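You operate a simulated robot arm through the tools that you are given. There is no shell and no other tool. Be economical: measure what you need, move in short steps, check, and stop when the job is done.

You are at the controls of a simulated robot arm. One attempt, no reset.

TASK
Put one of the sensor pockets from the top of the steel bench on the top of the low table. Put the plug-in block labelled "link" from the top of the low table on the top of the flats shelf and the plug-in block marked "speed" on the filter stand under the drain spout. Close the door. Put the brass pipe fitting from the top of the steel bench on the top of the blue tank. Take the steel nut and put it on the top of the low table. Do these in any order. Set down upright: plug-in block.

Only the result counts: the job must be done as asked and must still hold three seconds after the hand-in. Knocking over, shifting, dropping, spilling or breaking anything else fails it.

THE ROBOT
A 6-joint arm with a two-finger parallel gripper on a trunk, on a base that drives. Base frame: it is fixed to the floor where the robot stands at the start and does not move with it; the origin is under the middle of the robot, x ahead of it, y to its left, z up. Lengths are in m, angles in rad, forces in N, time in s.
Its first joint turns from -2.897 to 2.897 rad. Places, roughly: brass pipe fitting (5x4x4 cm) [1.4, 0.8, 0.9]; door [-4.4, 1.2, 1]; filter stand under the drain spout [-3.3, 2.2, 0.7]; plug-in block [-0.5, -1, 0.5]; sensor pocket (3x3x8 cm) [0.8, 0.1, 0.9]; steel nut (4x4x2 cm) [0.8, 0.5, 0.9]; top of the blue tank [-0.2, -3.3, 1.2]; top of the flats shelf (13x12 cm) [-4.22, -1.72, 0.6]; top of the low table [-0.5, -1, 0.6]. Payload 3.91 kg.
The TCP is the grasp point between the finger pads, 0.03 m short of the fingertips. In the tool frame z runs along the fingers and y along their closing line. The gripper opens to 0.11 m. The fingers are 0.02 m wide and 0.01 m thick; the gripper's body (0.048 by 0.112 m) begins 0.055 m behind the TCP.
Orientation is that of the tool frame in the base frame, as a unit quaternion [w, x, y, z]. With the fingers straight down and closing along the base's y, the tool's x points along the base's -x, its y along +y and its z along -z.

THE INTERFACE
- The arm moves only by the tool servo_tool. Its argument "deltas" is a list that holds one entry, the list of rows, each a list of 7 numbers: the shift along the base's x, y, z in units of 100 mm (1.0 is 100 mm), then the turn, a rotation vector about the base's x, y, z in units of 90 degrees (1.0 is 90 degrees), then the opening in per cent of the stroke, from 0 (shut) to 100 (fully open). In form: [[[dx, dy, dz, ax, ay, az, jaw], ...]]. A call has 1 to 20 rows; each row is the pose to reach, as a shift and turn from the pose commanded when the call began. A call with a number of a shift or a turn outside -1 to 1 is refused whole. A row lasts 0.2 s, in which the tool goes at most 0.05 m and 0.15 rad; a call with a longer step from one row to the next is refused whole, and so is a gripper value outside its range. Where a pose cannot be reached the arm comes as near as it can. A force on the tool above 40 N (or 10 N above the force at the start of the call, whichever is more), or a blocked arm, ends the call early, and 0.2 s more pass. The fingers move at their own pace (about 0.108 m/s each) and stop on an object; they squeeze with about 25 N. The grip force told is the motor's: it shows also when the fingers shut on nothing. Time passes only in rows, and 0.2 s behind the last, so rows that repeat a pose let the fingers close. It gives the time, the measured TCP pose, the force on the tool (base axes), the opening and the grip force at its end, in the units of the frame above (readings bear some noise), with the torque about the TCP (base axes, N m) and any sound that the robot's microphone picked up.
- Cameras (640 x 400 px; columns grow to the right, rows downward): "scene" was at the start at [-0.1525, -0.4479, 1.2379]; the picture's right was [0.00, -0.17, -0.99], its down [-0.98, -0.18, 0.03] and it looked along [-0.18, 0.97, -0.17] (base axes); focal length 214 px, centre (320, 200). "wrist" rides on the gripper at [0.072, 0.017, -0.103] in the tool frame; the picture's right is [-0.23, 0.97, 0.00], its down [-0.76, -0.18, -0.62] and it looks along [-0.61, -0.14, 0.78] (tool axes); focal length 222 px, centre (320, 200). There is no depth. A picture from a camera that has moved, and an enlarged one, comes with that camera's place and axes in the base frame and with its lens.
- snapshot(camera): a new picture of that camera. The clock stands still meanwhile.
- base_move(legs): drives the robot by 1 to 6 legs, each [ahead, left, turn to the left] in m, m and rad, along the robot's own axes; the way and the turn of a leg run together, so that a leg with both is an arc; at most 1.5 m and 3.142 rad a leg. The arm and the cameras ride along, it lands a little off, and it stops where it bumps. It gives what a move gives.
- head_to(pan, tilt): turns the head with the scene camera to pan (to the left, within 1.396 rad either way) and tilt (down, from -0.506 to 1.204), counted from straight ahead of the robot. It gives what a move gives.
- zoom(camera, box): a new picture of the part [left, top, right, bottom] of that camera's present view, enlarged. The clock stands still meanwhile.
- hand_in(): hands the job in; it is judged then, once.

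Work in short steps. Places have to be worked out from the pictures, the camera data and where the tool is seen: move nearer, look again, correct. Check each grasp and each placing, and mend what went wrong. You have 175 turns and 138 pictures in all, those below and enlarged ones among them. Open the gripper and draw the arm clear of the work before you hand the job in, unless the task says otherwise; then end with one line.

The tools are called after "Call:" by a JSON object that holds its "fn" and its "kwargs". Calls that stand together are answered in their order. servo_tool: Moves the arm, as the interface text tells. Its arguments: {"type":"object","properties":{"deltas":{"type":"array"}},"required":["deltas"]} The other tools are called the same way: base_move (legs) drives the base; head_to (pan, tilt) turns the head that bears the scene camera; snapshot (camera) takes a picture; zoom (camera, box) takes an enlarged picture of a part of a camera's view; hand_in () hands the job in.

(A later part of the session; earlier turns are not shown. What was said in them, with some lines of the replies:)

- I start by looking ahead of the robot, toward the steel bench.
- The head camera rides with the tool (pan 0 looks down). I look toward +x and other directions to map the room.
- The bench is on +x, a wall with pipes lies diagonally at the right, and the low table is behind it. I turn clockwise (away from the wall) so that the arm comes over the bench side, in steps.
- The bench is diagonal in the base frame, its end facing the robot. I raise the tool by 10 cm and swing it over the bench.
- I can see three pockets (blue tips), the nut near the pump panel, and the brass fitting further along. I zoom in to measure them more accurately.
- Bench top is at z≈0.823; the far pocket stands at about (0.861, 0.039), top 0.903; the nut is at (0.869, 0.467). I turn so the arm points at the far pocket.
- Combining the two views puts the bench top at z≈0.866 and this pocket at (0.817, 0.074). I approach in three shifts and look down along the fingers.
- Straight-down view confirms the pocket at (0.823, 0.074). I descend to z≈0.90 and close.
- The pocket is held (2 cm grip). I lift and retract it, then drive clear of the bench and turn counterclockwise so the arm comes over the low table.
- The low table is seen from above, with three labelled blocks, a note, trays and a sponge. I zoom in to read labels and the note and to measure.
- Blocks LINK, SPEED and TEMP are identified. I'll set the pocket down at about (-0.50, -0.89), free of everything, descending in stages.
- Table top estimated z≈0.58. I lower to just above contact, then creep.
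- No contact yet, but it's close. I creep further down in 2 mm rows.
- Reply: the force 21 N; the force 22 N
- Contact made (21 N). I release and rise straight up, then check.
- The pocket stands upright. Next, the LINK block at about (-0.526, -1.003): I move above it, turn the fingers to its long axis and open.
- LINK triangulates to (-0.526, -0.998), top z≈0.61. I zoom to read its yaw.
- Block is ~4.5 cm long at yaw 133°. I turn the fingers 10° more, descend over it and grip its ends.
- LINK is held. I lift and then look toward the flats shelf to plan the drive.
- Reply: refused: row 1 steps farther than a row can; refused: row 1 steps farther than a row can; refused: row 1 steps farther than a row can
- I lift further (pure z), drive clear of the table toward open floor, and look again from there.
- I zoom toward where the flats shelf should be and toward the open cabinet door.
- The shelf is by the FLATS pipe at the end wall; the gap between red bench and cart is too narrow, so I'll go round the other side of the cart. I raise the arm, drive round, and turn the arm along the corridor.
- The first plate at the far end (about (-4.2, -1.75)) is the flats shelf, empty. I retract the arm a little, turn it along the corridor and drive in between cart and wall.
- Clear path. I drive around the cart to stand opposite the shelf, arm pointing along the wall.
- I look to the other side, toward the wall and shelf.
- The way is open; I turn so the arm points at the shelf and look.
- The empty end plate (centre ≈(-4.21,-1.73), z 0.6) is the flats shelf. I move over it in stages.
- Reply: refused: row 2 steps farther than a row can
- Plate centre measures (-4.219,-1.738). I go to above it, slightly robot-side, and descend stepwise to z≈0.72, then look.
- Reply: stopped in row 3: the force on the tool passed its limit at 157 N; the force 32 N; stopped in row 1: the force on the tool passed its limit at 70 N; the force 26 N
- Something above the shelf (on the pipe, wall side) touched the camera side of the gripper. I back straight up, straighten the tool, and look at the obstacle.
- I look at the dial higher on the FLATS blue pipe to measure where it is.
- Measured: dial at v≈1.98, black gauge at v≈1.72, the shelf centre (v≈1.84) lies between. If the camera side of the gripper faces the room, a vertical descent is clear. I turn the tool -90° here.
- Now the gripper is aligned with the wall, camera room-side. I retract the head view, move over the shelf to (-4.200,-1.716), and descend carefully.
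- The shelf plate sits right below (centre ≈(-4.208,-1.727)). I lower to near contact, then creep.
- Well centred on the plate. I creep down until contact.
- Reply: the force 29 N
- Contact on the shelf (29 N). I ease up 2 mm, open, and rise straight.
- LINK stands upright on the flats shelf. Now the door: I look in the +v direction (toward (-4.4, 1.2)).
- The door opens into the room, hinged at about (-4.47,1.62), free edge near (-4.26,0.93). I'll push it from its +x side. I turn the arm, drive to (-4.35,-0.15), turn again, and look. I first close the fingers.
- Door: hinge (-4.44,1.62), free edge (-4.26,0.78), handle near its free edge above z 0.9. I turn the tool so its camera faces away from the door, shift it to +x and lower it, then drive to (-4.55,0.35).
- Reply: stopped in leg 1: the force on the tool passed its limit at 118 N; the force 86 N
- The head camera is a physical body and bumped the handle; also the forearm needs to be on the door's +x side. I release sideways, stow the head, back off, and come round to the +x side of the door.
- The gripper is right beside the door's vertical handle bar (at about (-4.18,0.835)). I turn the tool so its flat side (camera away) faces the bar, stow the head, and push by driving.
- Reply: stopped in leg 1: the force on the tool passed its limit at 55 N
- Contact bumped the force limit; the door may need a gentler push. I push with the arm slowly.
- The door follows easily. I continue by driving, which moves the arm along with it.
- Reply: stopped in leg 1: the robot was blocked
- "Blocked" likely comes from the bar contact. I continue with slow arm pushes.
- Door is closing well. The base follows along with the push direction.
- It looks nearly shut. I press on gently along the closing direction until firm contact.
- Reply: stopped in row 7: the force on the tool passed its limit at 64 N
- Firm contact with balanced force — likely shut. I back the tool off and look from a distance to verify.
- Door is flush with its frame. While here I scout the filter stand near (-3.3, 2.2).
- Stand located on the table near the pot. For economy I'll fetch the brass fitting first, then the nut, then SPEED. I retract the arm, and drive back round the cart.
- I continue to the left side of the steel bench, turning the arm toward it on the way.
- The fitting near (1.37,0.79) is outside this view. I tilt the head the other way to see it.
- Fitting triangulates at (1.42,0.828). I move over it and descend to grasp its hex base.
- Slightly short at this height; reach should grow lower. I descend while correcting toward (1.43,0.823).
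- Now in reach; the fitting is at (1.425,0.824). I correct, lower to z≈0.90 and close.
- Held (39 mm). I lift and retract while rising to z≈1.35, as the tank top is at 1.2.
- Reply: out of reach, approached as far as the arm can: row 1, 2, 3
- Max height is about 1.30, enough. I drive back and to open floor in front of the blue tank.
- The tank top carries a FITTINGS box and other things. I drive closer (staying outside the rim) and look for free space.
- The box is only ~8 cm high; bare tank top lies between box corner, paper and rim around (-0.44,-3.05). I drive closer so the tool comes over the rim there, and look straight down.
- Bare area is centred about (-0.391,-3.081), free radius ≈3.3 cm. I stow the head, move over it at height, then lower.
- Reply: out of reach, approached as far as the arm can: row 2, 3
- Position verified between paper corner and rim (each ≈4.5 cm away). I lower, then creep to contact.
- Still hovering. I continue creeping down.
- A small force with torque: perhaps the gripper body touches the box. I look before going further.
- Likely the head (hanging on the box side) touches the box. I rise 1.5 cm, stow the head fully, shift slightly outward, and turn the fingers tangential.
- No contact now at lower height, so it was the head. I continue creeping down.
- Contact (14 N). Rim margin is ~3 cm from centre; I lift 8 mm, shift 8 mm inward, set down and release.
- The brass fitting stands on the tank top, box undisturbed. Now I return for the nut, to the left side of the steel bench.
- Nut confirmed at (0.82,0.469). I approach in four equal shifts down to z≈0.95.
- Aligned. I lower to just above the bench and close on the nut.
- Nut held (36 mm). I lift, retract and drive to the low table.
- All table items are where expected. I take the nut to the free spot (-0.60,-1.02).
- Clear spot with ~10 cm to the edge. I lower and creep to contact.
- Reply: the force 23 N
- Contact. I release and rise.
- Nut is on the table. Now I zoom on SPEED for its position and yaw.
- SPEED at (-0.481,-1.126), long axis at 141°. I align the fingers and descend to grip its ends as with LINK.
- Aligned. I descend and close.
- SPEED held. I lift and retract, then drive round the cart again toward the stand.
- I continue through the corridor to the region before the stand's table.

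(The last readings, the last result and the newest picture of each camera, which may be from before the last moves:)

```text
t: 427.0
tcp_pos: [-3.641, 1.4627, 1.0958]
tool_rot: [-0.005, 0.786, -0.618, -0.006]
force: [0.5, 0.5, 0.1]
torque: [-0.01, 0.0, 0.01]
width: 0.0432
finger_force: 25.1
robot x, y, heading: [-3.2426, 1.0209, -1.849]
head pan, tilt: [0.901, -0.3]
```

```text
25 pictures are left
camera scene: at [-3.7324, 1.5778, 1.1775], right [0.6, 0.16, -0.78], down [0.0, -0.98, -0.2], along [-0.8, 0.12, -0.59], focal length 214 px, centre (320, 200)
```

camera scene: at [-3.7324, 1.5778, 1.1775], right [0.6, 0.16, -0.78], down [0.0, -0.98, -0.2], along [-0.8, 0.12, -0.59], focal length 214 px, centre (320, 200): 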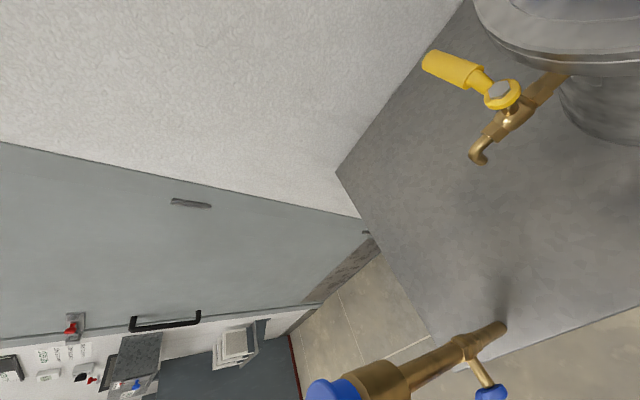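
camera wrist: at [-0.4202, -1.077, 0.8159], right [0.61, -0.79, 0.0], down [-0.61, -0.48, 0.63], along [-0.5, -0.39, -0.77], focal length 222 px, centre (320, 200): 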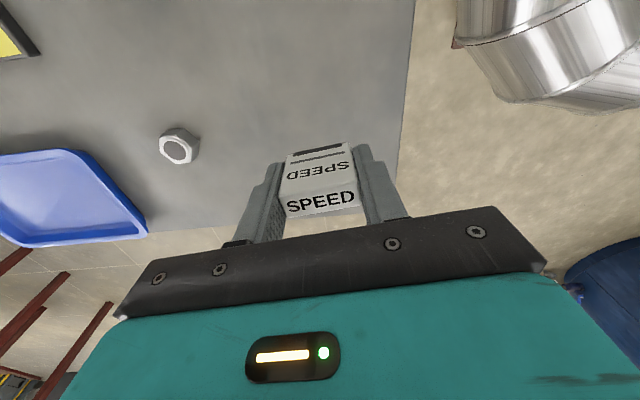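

The pot with the yellow-handled spout is here; the stand lies further along at (-3.3,2.2). I move along the corridor and look again.

Call:
{"fn": "base_move", "kwargs": {"legs": [[-0.535, 0.393, 0]]}}

Call:
{"fn": "head_to", "kwargs": {"pan": 0.9, "tilt": -0.5}}

Call:
{"fn": "snapshot", "kwargs": {"camera": "scene"}}

```text
t: 430.7
tcp_pos: [-3.113, 1.8698, 1.0954]
tool_rot: [-0.004, 0.786, -0.619, -0.005]
force: [-0.8, 0.8, -0.7]
torque: [-0.01, -0.01, -0.02]
width: 0.0434
finger_force: 25.0
robot x, y, heading: [-2.7207, 1.4285, -1.847]
head pan, tilt: [0.901, -0.3]
```

```text
t: 431.4
tcp_pos: [-3.1147, 1.8705, 1.0948]
tool_rot: [-0.004, 0.786, -0.619, -0.006]
force: [0.4, 0.7, 0.0]
torque: [0.0, -0.02, 0.01]
width: 0.0435
finger_force: 24.5
robot x, y, heading: [-2.7222, 1.4287, -1.847]
head pan, tilt: [0.901, -0.499]
```

```text
24 pictures are left
camera scene: at [-3.1999, 2.0021, 1.1848], right [0.6, 0.16, -0.78], down [-0.16, -0.94, -0.31], along [-0.78, 0.31, -0.54], focal length 214 px, centre (320, 200)
```

scene: 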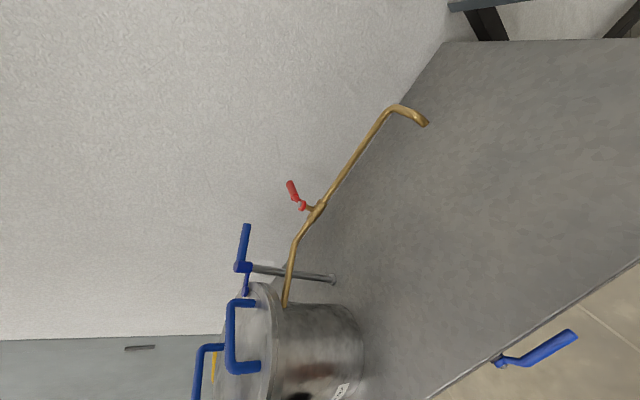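

The spout (brass pipe with red handle) ends at about (-3.3,2.18,0.98), right over the target point; the table is the filter stand. A vertical hand would hit the spout, so I'll set the block down beside it, regrasp with a tilted hand, and slide it under. First I unwind the tool so its camera will face the wall.

Call:
{"fn": "head_to", "kwargs": {"pan": 0, "tilt": 0.9}}

Call:
{"fn": "servo_tool", "kwargs": {"deltas": [[[0, 0, 0, 0, 0, 0.09, 0], [0, 0, 0, 0, 0, 0.18, 0], [0, 0, 0, 0, 0, 0.27, 0], [0, 0, 0, 0, 0, 0.36, 0], [0, 0, 0, 0, 0, 0.45, 0], [0, 0, 0, 0, 0, 0.54, 0], [0, 0, 0, 0, 0, 0.63, 0], [0, 0, 0, 0, 0, 0.72, 0], [0, 0, 0, 0, 0, 0.81, 0], [0, 0, 0, 0, 0, 0.9, 0], [0, 0, 0, 0, 0, 0.99, 0]]]}}

Call:
{"fn": "servo_tool", "kwargs": {"deltas": [[[0, 0, 0, 0, 0, 0.09, 0], [0, 0, 0, 0, 0, 0.18, 0], [0, 0, 0, 0, 0, 0.27, 0], [0, 0, 0, 0, 0, 0.36, 0], [0, 0, 0, 0, 0, 0.45, 0], [0, 0, 0, 0, 0, 0.54, 0], [0, 0, 0, 0, 0, 0.63, 0], [0, 0, 0, 0, 0, 0.72, 0], [0, 0, 0, 0, 0, 0.81, 0], [0, 0, 0, 0, 0, 0.9, 0], [0, 0, 0, 0, 0, 0.99, 0]]]}}

Call:
{"fn": "servo_tool", "kwargs": {"deltas": [[[0, 0, 0, 0, 0, 0.09, 0], [0, 0, 0, 0, 0, 0.18, 0], [0, 0, 0, 0, 0, 0.27, 0], [0, 0, 0, 0, 0, 0.36, 0]]]}}

Call:
{"fn": "head_to", "kwargs": {"pan": 0.3, "tilt": 0.5}}

Call:
{"fn": "snapshot", "kwargs": {"camera": "scene"}}

```text
t: 432.9
tcp_pos: [-3.1145, 1.8704, 1.0964]
tool_rot: [-0.005, 0.786, -0.618, -0.005]
force: [0.8, 0.3, -0.7]
torque: [0.01, -0.01, -0.02]
width: 0.0433
finger_force: 25.2
robot x, y, heading: [-2.7209, 1.4281, -1.849]
head pan, tilt: [0.0, 0.901]
```

```text
t: 435.4
tcp_pos: [-3.1147, 1.8703, 1.0953]
tool_rot: [0.0, 0.994, 0.111, -0.007]
force: [-0.3, 0.4, 0.1]
torque: [0.02, -0.01, 0.01]
width: 0.0433
finger_force: 25.0
robot x, y, heading: [-2.7195, 1.4281, -1.846]
head pan, tilt: [0.0, 0.901]
```

```text
t: 437.8
tcp_pos: [-3.1145, 1.8706, 1.0946]
tool_rot: [0.006, 0.63, 0.776, -0.004]
force: [-0.2, 0.5, -0.6]
torque: [0.01, 0.02, 0.0]
width: 0.0435
finger_force: 25.1
robot x, y, heading: [-2.718, 1.4318, -1.847]
head pan, tilt: [0.0, 0.901]
```

```text
t: 438.8
tcp_pos: [-3.119, 1.8674, 1.0953]
tool_rot: [0.007, 0.499, 0.867, -0.002]
force: [-0.3, -0.1, -1.0]
torque: [0.03, 0.01, 0.02]
width: 0.0434
finger_force: 25.3
out of reach, approached as far as the arm can: row 3, 4
robot x, y, heading: [-2.7212, 1.4287, -1.84]
head pan, tilt: [0.0, 0.901]
```

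```text
t: 439.6
tcp_pos: [-3.1184, 1.8676, 1.096]
tool_rot: [0.007, 0.498, 0.867, -0.003]
force: [0.0, 0.5, -1.2]
torque: [0.01, -0.04, 0.01]
width: 0.0434
finger_force: 25.6
robot x, y, heading: [-2.7208, 1.4317, -1.848]
head pan, tilt: [0.3, 0.499]
```

```text
23 pictures are left
camera scene: at [-3.0631, 1.8256, 1.1383], right [-0.82, -0.48, -0.3], down [-0.57, 0.69, 0.45], along [-0.01, 0.54, -0.84], focal length 214 px, centre (320, 200)
```

scene: 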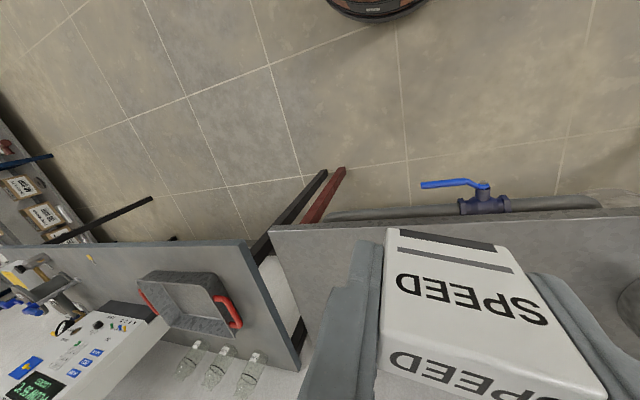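

Tool x now faces the wall (az 120°). I look toward the spout to triangulate it.

Call:
{"fn": "head_to", "kwargs": {"pan": -0.6, "tilt": 0.6}}

Call:
{"fn": "snapshot", "kwargs": {"camera": "scene"}}

Call:
{"fn": "snapshot", "kwargs": {"camera": "wrist"}}

```text
t: 440.8
tcp_pos: [-3.1185, 1.8675, 1.0958]
tool_rot: [0.006, 0.498, 0.867, -0.003]
force: [-0.7, -0.6, -1.3]
torque: [0.02, 0.01, -0.02]
width: 0.0435
finger_force: 25.1
robot x, y, heading: [-2.7199, 1.4281, -1.845]
head pan, tilt: [-0.6, 0.6]
```

```text
22 pictures are left
camera scene: at [-3.1341, 1.795, 1.152], right [-0.72, -0.41, 0.56], down [-0.14, 0.88, 0.46], along [-0.68, 0.25, -0.69], focal length 214 px, centre (320, 200)
```

scene: 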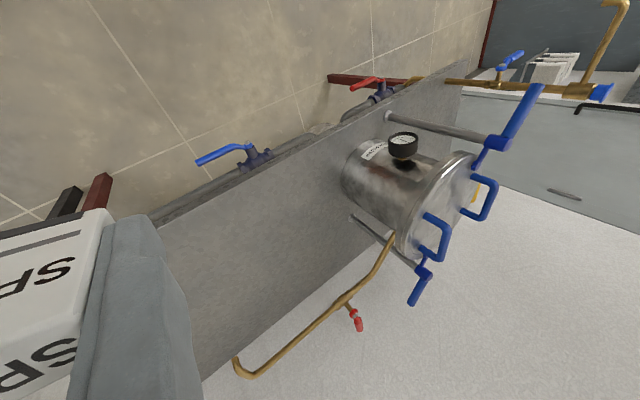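

```text
21 pictures are left
camera wrist: at [-3.1414, 1.9401, 1.1975], right [0.96, 0.29, 0.0], down [0.22, -0.74, 0.63], along [0.19, -0.6, -0.77], focal length 222 px, centre (320, 200)
```

wrist: 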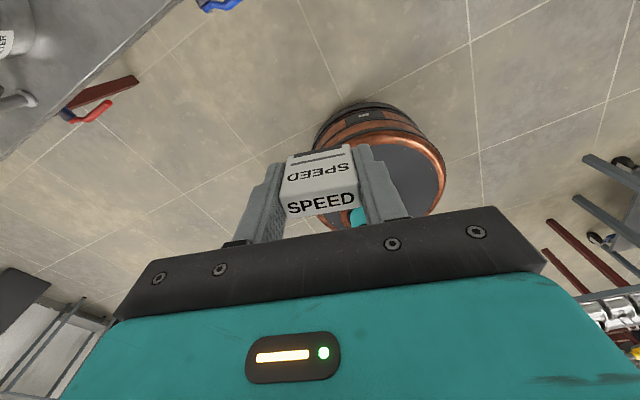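

Outlet triangulates to (-3.354,2.264,0.90). I'll first set the block on the stand at S≈(-3.274,2.126), then regrasp tilted. I drive the base closer and lower over S.

Call:
{"fn": "head_to", "kwargs": {"pan": 0, "tilt": 1.0}}

Call:
{"fn": "base_move", "kwargs": {"legs": [[-0.141, -0.265, 0]]}}

Call:
{"fn": "servo_tool", "kwargs": {"deltas": [[[0.2, 0.17, -0.3, 0, 0, 0, 0], [0.4, 0.34, -0.6, 0, 0, 0, 0], [0.61, 0.5, -0.9, 0, 0, 0, 0]]]}}

Call:
{"fn": "servo_tool", "kwargs": {"deltas": [[[0, 0, -0.4, 0, 0, 0, 0], [0, 0, -0.8, 0, 0, 0, 0], [0, 0, -1.0, 0, 0, 0, 0]]]}}

Call:
{"fn": "servo_tool", "kwargs": {"deltas": [[[0, 0, -0.4, 0, 0, 0, 0], [0, 0, -0.8, 0, 0, 0, 0]]]}}

Call:
{"fn": "snapshot", "kwargs": {"camera": "wrist"}}

```text
t: 441.8
tcp_pos: [-3.1177, 1.8674, 1.0963]
tool_rot: [0.006, 0.5, 0.866, -0.003]
force: [-0.8, 0.2, -0.1]
torque: [-0.01, 0.01, 0.01]
width: 0.0433
finger_force: 25.1
robot x, y, heading: [-2.72, 1.431, -1.846]
head pan, tilt: [0.0, 1.0]
```

```text
t: 443.9
tcp_pos: [-3.3391, 2.0757, 1.0965]
tool_rot: [0.006, 0.497, 0.868, -0.004]
force: [-0.6, -0.7, -0.3]
torque: [-0.01, 0.04, 0.03]
width: 0.0432
finger_force: 25.1
robot x, y, heading: [-2.9373, 1.6398, -1.84]
head pan, tilt: [0.0, 1.0]
```

```text
t: 444.7
tcp_pos: [-3.3184, 2.1007, 1.0044]
tool_rot: [0.009, 0.516, 0.856, 0.007]
force: [0.2, 1.1, 0.1]
torque: [0.01, 0.0, 0.0]
width: 0.0434
finger_force: 25.7
out of reach, approached as far as the arm can: row 1, 2, 3
robot x, y, heading: [-2.9396, 1.6409, -1.842]
head pan, tilt: [0.0, 1.0]
```

```text
t: 445.5
tcp_pos: [-3.3296, 2.0916, 0.903]
tool_rot: [0.007, 0.505, 0.863, 0.003]
force: [-0.4, 0.2, -0.4]
torque: [0.02, -0.01, 0.0]
width: 0.0431
finger_force: 24.9
out of reach, approached as far as the arm can: row 1, 2, 3
robot x, y, heading: [-2.9358, 1.6388, -1.84]
head pan, tilt: [0.0, 1.0]
```

```text
t: 446.1
tcp_pos: [-3.3364, 2.0865, 0.8209]
tool_rot: [0.007, 0.502, 0.865, 0.001]
force: [-0.5, -0.3, -0.3]
torque: [-0.03, 0.04, 0.0]
width: 0.0431
finger_force: 24.8
out of reach, approached as far as the arm can: row 1, 2
robot x, y, heading: [-2.9395, 1.6364, -1.848]
head pan, tilt: [0.0, 1.0]
```

```text
20 pictures are left
camera wrist: at [-3.3599, 2.1587, 0.9237], right [0.96, 0.29, 0.01], down [0.22, -0.75, 0.63], along [0.19, -0.6, -0.78], focal length 222 px, centre (320, 200)
```

wrist: 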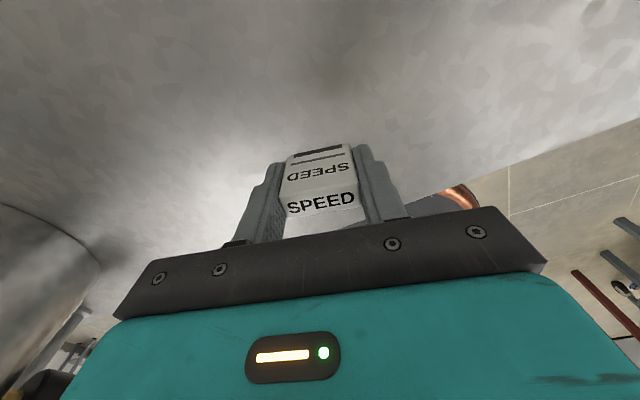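

The wrist is at a joint limit; turning the tool back ~10° relieves it. I go to (-3.299,2.113) with tool x at az 110° and lower.

Call:
{"fn": "servo_tool", "kwargs": {"deltas": [[[-0.1, -0.06, 0, 0, 0, -0.06, 0], [-0.21, -0.13, -0.1, 0, 0, -0.12, 0], [-0.21, -0.13, -0.3, 0, 0, -0.12, 0], [-0.21, -0.13, -0.5, 0, 0, -0.12, 0]]]}}

Call:
{"fn": "snapshot", "kwargs": {"camera": "wrist"}}

```text
t: 447.1
tcp_pos: [-3.3585, 2.0705, 0.7746]
tool_rot: [0.004, 0.577, 0.817, -0.003]
force: [1.4, 1.3, 24.2]
torque: [-0.05, -0.02, -0.02]
width: 0.0437
finger_force: 25.0
robot x, y, heading: [-2.9382, 1.6389, -1.842]
head pan, tilt: [0.0, 1.0]
```

```text
19 pictures are left
camera wrist: at [-3.3678, 2.1463, 0.877], right [0.99, 0.11, 0.0], down [0.08, -0.77, 0.63], along [0.07, -0.63, -0.78], focal length 222 px, centre (320, 200)
```

wrist: 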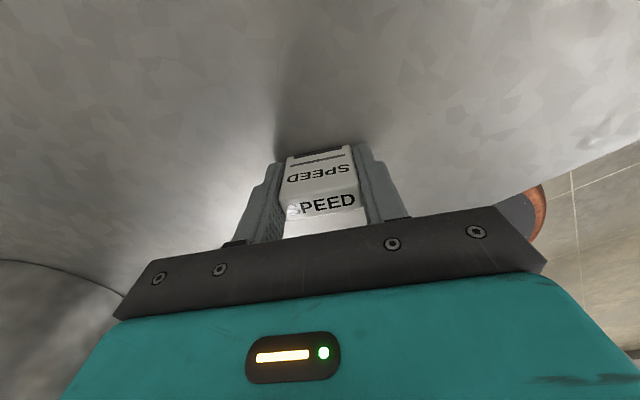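

The block rests on the stand (table z≈0.737). I release it, stow the head, and tilt the hand 50° back toward the robot about the block.

Call:
{"fn": "servo_tool", "kwargs": {"deltas": [[[0, 0, 0.02, 0, 0, 0, 70], [0, 0, 0.02, 0, 0, 0, 70], [0, 0, 0.02, 0, 0, 0, 70]]]}}

Call:
{"fn": "head_to", "kwargs": {"pan": 0, "tilt": 1.2}}

Call:
{"fn": "servo_tool", "kwargs": {"deltas": [[[0, 0, 0, 0.08, 0.028, 0, 70], [0, 0, 0, 0.16, 0.056, 0, 70], [0, 0, 0, 0.24, 0.085, 0, 70], [0, 0, 0, 0.32, 0.113, 0, 70], [0, 0, 0, 0.4, 0.142, 0, 70], [0, 0, 0, 0.47, 0.166, 0, 70], [0, 0, 0, 0.524, 0.1856, 0, 70]]]}}

Call:
{"fn": "snapshot", "kwargs": {"camera": "wrist"}}

```text
t: 447.9
tcp_pos: [-3.3589, 2.0711, 0.7764]
tool_rot: [0.007, 0.577, 0.817, -0.003]
force: [0.2, 0.2, 0.7]
torque: [-0.02, 0.01, 0.01]
width: 0.0768
finger_force: 0.1
robot x, y, heading: [-2.9366, 1.6389, -1.844]
head pan, tilt: [0.0, 1.0]
```

```text
t: 448.6
tcp_pos: [-3.3588, 2.0717, 0.7764]
tool_rot: [0.006, 0.577, 0.817, -0.003]
force: [-0.6, 0.0, -0.5]
torque: [-0.02, -0.01, 0.03]
width: 0.0771
finger_force: 0.0
robot x, y, heading: [-2.939, 1.645, -1.837]
head pan, tilt: [0.0, 1.201]
```

```text
t: 450.2
tcp_pos: [-3.3601, 2.0717, 0.7747]
tool_rot: [-0.34, 0.524, 0.743, 0.24]
force: [0.1, 0.3, -0.8]
torque: [-0.03, -0.03, -0.01]
width: 0.0772
finger_force: 0.1
robot x, y, heading: [-2.9378, 1.6398, -1.841]
head pan, tilt: [0.0, 1.201]
```

```text
18 pictures are left
camera wrist: at [-3.3335, 2.0479, 0.8967], right [0.97, 0.18, -0.17], down [0.16, -0.97, -0.17], along [-0.2, 0.14, -0.97], focal length 222 px, centre (320, 200)
```

wrist: 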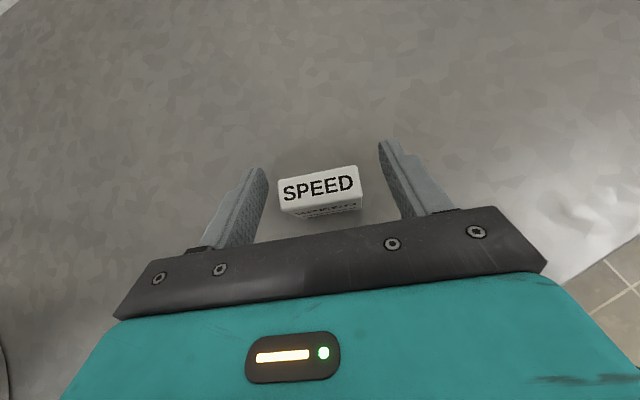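

The tilt worked and the block stayed upright between the fingers. I shift slightly to centre the pads and close.

Call:
{"fn": "servo_tool", "kwargs": {"deltas": [[[0.03, -0.07, -0.05, 0, 0, 0, 70], [0.03, -0.07, -0.06, 0, 0, 0, 0], [0.03, -0.07, -0.06, 0, 0, 0, 0], [0.03, -0.07, -0.06, 0, 0, 0, 0], [0.03, -0.07, -0.06, 0, 0, 0, 0]]]}}

Call:
{"fn": "servo_tool", "kwargs": {"deltas": [[[0, 0, 0.06, 0, 0, 0, 0], [0, 0, 0.12, 0, 0, 0, 0], [0.03, 0.2, 0.12, 0, 0, 0, 0], [0.06, 0.5, 0.12, 0, 0, 0, 0]]]}}

Call:
{"fn": "snapshot", "kwargs": {"camera": "wrist"}}

```text
t: 451.4
tcp_pos: [-3.3558, 2.0641, 0.7702]
tool_rot: [-0.341, 0.524, 0.742, 0.241]
force: [-0.7, 0.2, 5.2]
torque: [-0.05, 0.02, 0.01]
width: 0.0434
finger_force: 25.5
robot x, y, heading: [-2.9389, 1.6393, -1.84]
head pan, tilt: [0.0, 1.201]
```

```text
t: 452.4
tcp_pos: [-3.35, 2.1146, 0.7816]
tool_rot: [-0.341, 0.525, 0.742, 0.241]
force: [0.1, 0.2, -0.3]
torque: [-0.01, 0.01, 0.01]
width: 0.0434
finger_force: 25.1
robot x, y, heading: [-2.9409, 1.6401, -1.844]
head pan, tilt: [0.0, 1.201]
```

```text
17 pictures are left
camera wrist: at [-3.3234, 2.0911, 0.9036], right [0.97, 0.18, -0.17], down [0.15, -0.97, -0.17], along [-0.2, 0.14, -0.97], focal length 222 px, centre (320, 200)
```

wrist: 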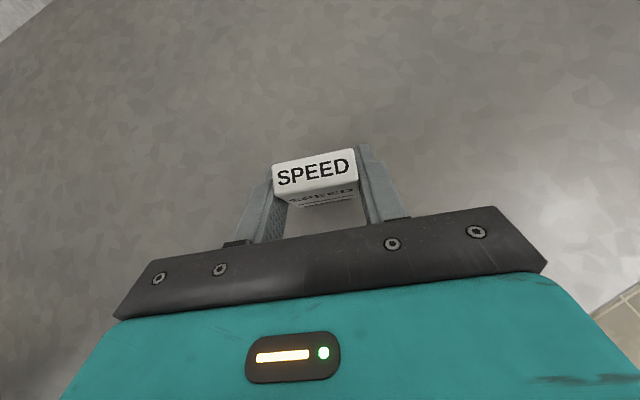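

Block held upright with the tilted hand. I slide it forward under the spout in small rows, watching forces.

Call:
{"fn": "servo_tool", "kwargs": {"deltas": [[[0.02, 0.2, 0, 0, 0, 0, 0], [0.04, 0.4, 0, 0, 0, 0, 0], [0.05, 0.6, 0, 0, 0, 0, 0], [0.06, 0.8, 0, 0, 0, 0, 0], [0.07, 0.9, 0, 0, 0, 0, 0]]]}}

Call:
{"fn": "snapshot", "kwargs": {"camera": "wrist"}}

```text
t: 453.6
tcp_pos: [-3.3409, 2.2045, 0.7823]
tool_rot: [-0.341, 0.525, 0.742, 0.241]
force: [-0.3, -0.4, -0.6]
torque: [0.01, -0.01, -0.02]
width: 0.0434
finger_force: 25.2
robot x, y, heading: [-2.9403, 1.6383, -1.846]
head pan, tilt: [0.0, 1.201]
```

```text
16 pictures are left
camera wrist: at [-3.3165, 2.181, 0.9037], right [0.97, 0.18, -0.17], down [0.16, -0.97, -0.17], along [-0.2, 0.14, -0.97], focal length 222 px, centre (320, 200)
```

wrist: 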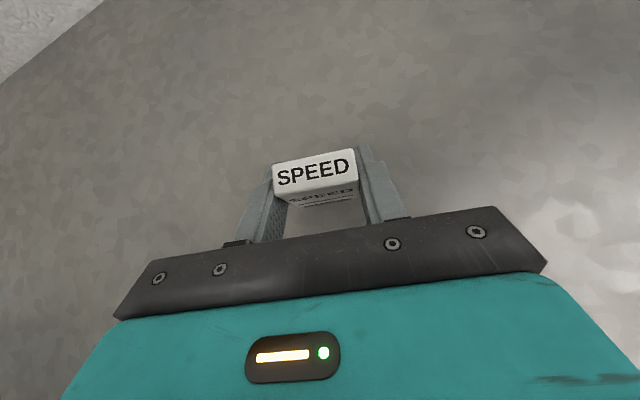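

No contact. I go 2.5 cm further, then lower until contact.

Call:
{"fn": "servo_tool", "kwargs": {"deltas": [[[0, 0.1, 0, 0, 0, 0, 0], [0, 0.2, 0, 0, 0, 0, 0], [0, 0.26, 0, 0, 0, 0, 0], [0, 0.26, -0.05, 0, 0, 0, 0], [0, 0.26, -0.08, 0, 0, 0, 0], [0, 0.26, -0.1, 0, 0, 0, 0], [0, 0.26, -0.12, 0, 0, 0, 0], [0, 0.26, -0.12, 0, 0, 0, 0]]]}}

```text
t: 455.4
tcp_pos: [-3.3435, 2.2298, 0.7698]
tool_rot: [-0.34, 0.525, 0.742, 0.241]
force: [0.7, 1.9, 4.1]
torque: [0.07, 0.09, 0.01]
width: 0.0433
finger_force: 24.9
robot x, y, heading: [-2.9395, 1.6395, -1.846]
head pan, tilt: [0.0, 1.201]
```

Contact at the same height as picked. I release and withdraw along the finger axis.

Call:
{"fn": "servo_tool", "kwargs": {"deltas": [[[0, 0, -0.01, 0, 0, 0, 0], [0, 0, -0.01, 0, 0, 0, 70], [0, 0, -0.01, 0, 0, 0, 70], [0, 0, -0.01, 0, 0, 0, 70], [0.1, -0.28, 0.26, 0, 0, 0, 70], [0.2, -0.57, 0.52, 0, 0, 0, 70], [0.3, -0.86, 0.78, 0, 0, 0, 70]]]}}

Call:
{"fn": "servo_tool", "kwargs": {"deltas": [[[0.1, -0.28, 0.26, 0, 0, 0, 70], [0.2, -0.57, 0.52, 0, 0, 0, 70], [0.3, -0.86, 0.78, 0, 0, 0, 70]]]}}

Call:
{"fn": "snapshot", "kwargs": {"camera": "wrist"}}

```text
t: 457.0
tcp_pos: [-3.3114, 2.1474, 0.8464]
tool_rot: [-0.339, 0.525, 0.742, 0.242]
force: [0.2, 0.0, -0.2]
torque: [-0.02, 0.01, 0.01]
width: 0.0769
finger_force: 0.0
robot x, y, heading: [-2.942, 1.6434, -1.84]
head pan, tilt: [0.0, 1.201]
```

```text
t: 457.8
tcp_pos: [-3.2823, 2.0607, 0.9248]
tool_rot: [-0.34, 0.526, 0.742, 0.241]
force: [-0.8, 0.4, -0.8]
torque: [0.0, 0.03, -0.01]
width: 0.0768
finger_force: 0.0
robot x, y, heading: [-2.9368, 1.6415, -1.842]
head pan, tilt: [0.0, 1.201]
```

```text
15 pictures are left
camera wrist: at [-3.2562, 2.0372, 1.0468], right [0.97, 0.18, -0.17], down [0.16, -0.97, -0.17], along [-0.2, 0.14, -0.97], focal length 222 px, centre (320, 200)
```

wrist: 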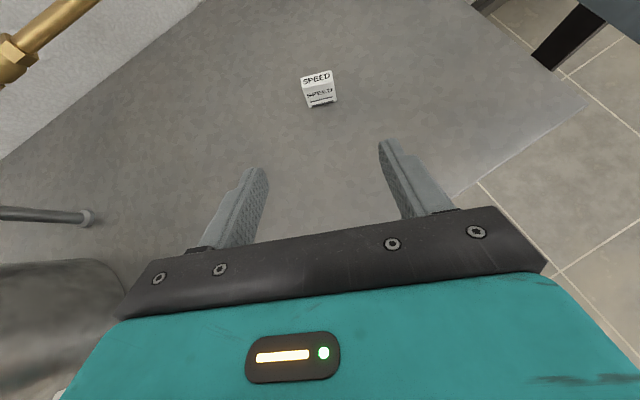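

Block stands upright. I check its relation to the spout with the scene camera along the fingers.

Call:
{"fn": "head_to", "kwargs": {"pan": 0, "tilt": 0.25}}

Call:
{"fn": "snapshot", "kwargs": {"camera": "scene"}}

```text
t: 459.0
tcp_pos: [-3.2807, 2.0599, 0.9243]
tool_rot: [-0.34, 0.524, 0.743, 0.241]
force: [0.1, 0.0, 0.1]
torque: [0.0, 0.0, 0.02]
width: 0.0769
finger_force: 0.0
robot x, y, heading: [-2.9373, 1.639, -1.841]
head pan, tilt: [0.0, 0.25]
```

```text
14 pictures are left
camera scene: at [-3.2533, 1.9803, 0.8816], right [-0.94, -0.33, 0.0], down [-0.15, 0.42, 0.9], along [-0.3, 0.84, -0.44], focal length 214 px, centre (320, 200)
```

scene: 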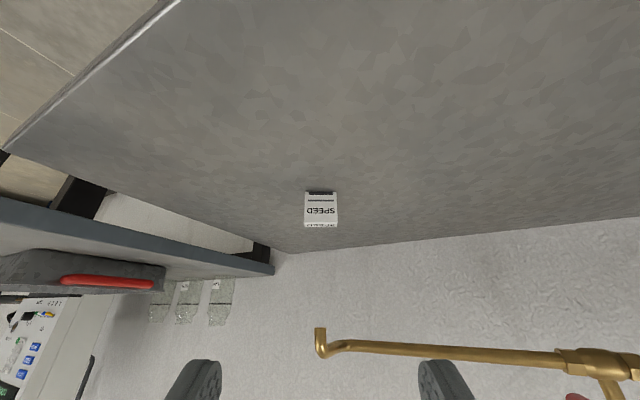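

The block is directly beneath the spout (within ~2 cm), upright. I withdraw the robot clear of the stand.

Call:
{"fn": "head_to", "kwargs": {"pan": 0, "tilt": 0.9}}

Call:
{"fn": "servo_tool", "kwargs": {"deltas": [[[0.1, -0.28, 0.26, 0, 0, 0, 70], [0.2, -0.57, 0.52, 0, 0, 0, 70], [0.3, -0.86, 0.78, 0, 0, 0, 70]]]}}

Call:
{"fn": "base_move", "kwargs": {"legs": [[0.141, 0.265, 0]]}}

Call:
{"fn": "snapshot", "kwargs": {"camera": "wrist"}}

```text
t: 460.1
tcp_pos: [-3.2817, 2.06, 0.9262]
tool_rot: [-0.34, 0.524, 0.742, 0.241]
force: [-0.4, 0.3, 0.0]
torque: [-0.03, 0.02, 0.01]
width: 0.0773
finger_force: 0.0
robot x, y, heading: [-2.94, 1.6423, -1.843]
head pan, tilt: [0.0, 0.901]
```

```text
t: 460.9
tcp_pos: [-3.2538, 1.9717, 1.0051]
tool_rot: [-0.34, 0.526, 0.742, 0.242]
force: [-0.7, -0.2, 0.5]
torque: [0.03, 0.01, -0.04]
width: 0.077
finger_force: 0.0
robot x, y, heading: [-2.9391, 1.6384, -1.842]
head pan, tilt: [0.0, 0.901]
```

```text
t: 462.9
tcp_pos: [-3.0326, 1.7674, 1.0057]
tool_rot: [-0.339, 0.526, 0.741, 0.243]
force: [0.4, 0.1, -0.1]
torque: [-0.05, 0.02, -0.02]
width: 0.0772
finger_force: 0.1
robot x, y, heading: [-2.7181, 1.4362, -1.845]
head pan, tilt: [0.0, 0.901]
```

```text
13 pictures are left
camera wrist: at [-3.0078, 1.7444, 1.127], right [0.97, 0.18, -0.17], down [0.15, -0.97, -0.17], along [-0.2, 0.14, -0.97], focal length 222 px, centre (320, 200)
```

wrist: 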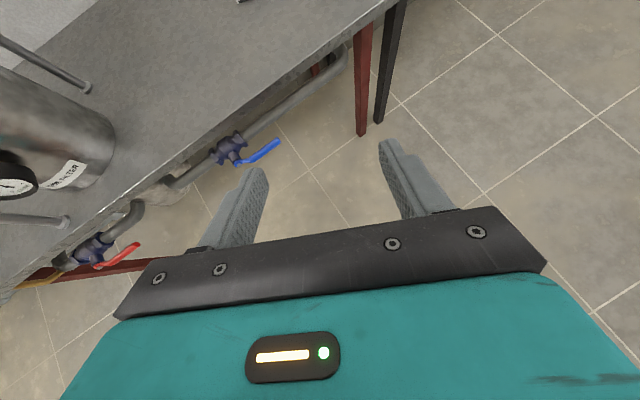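

All placings have been checked, the gripper is open and the arm is clear. I hand the job in.

Call:
{"fn": "hand_in", "kwargs": {}}

```text
The job is handed in.
```

I finished every item and handed the job in; no score came back. The sensor pocket and nut are on the low table, LINK stands on the flats shelf, SPEED stands on the filter stand under the drain spout, the brass fitting is on the blue tank, and the door is closed. The arm bumped shelf pipework, the door handle and possibly the FITTINGS box on the tank; I saw nothing displaced.
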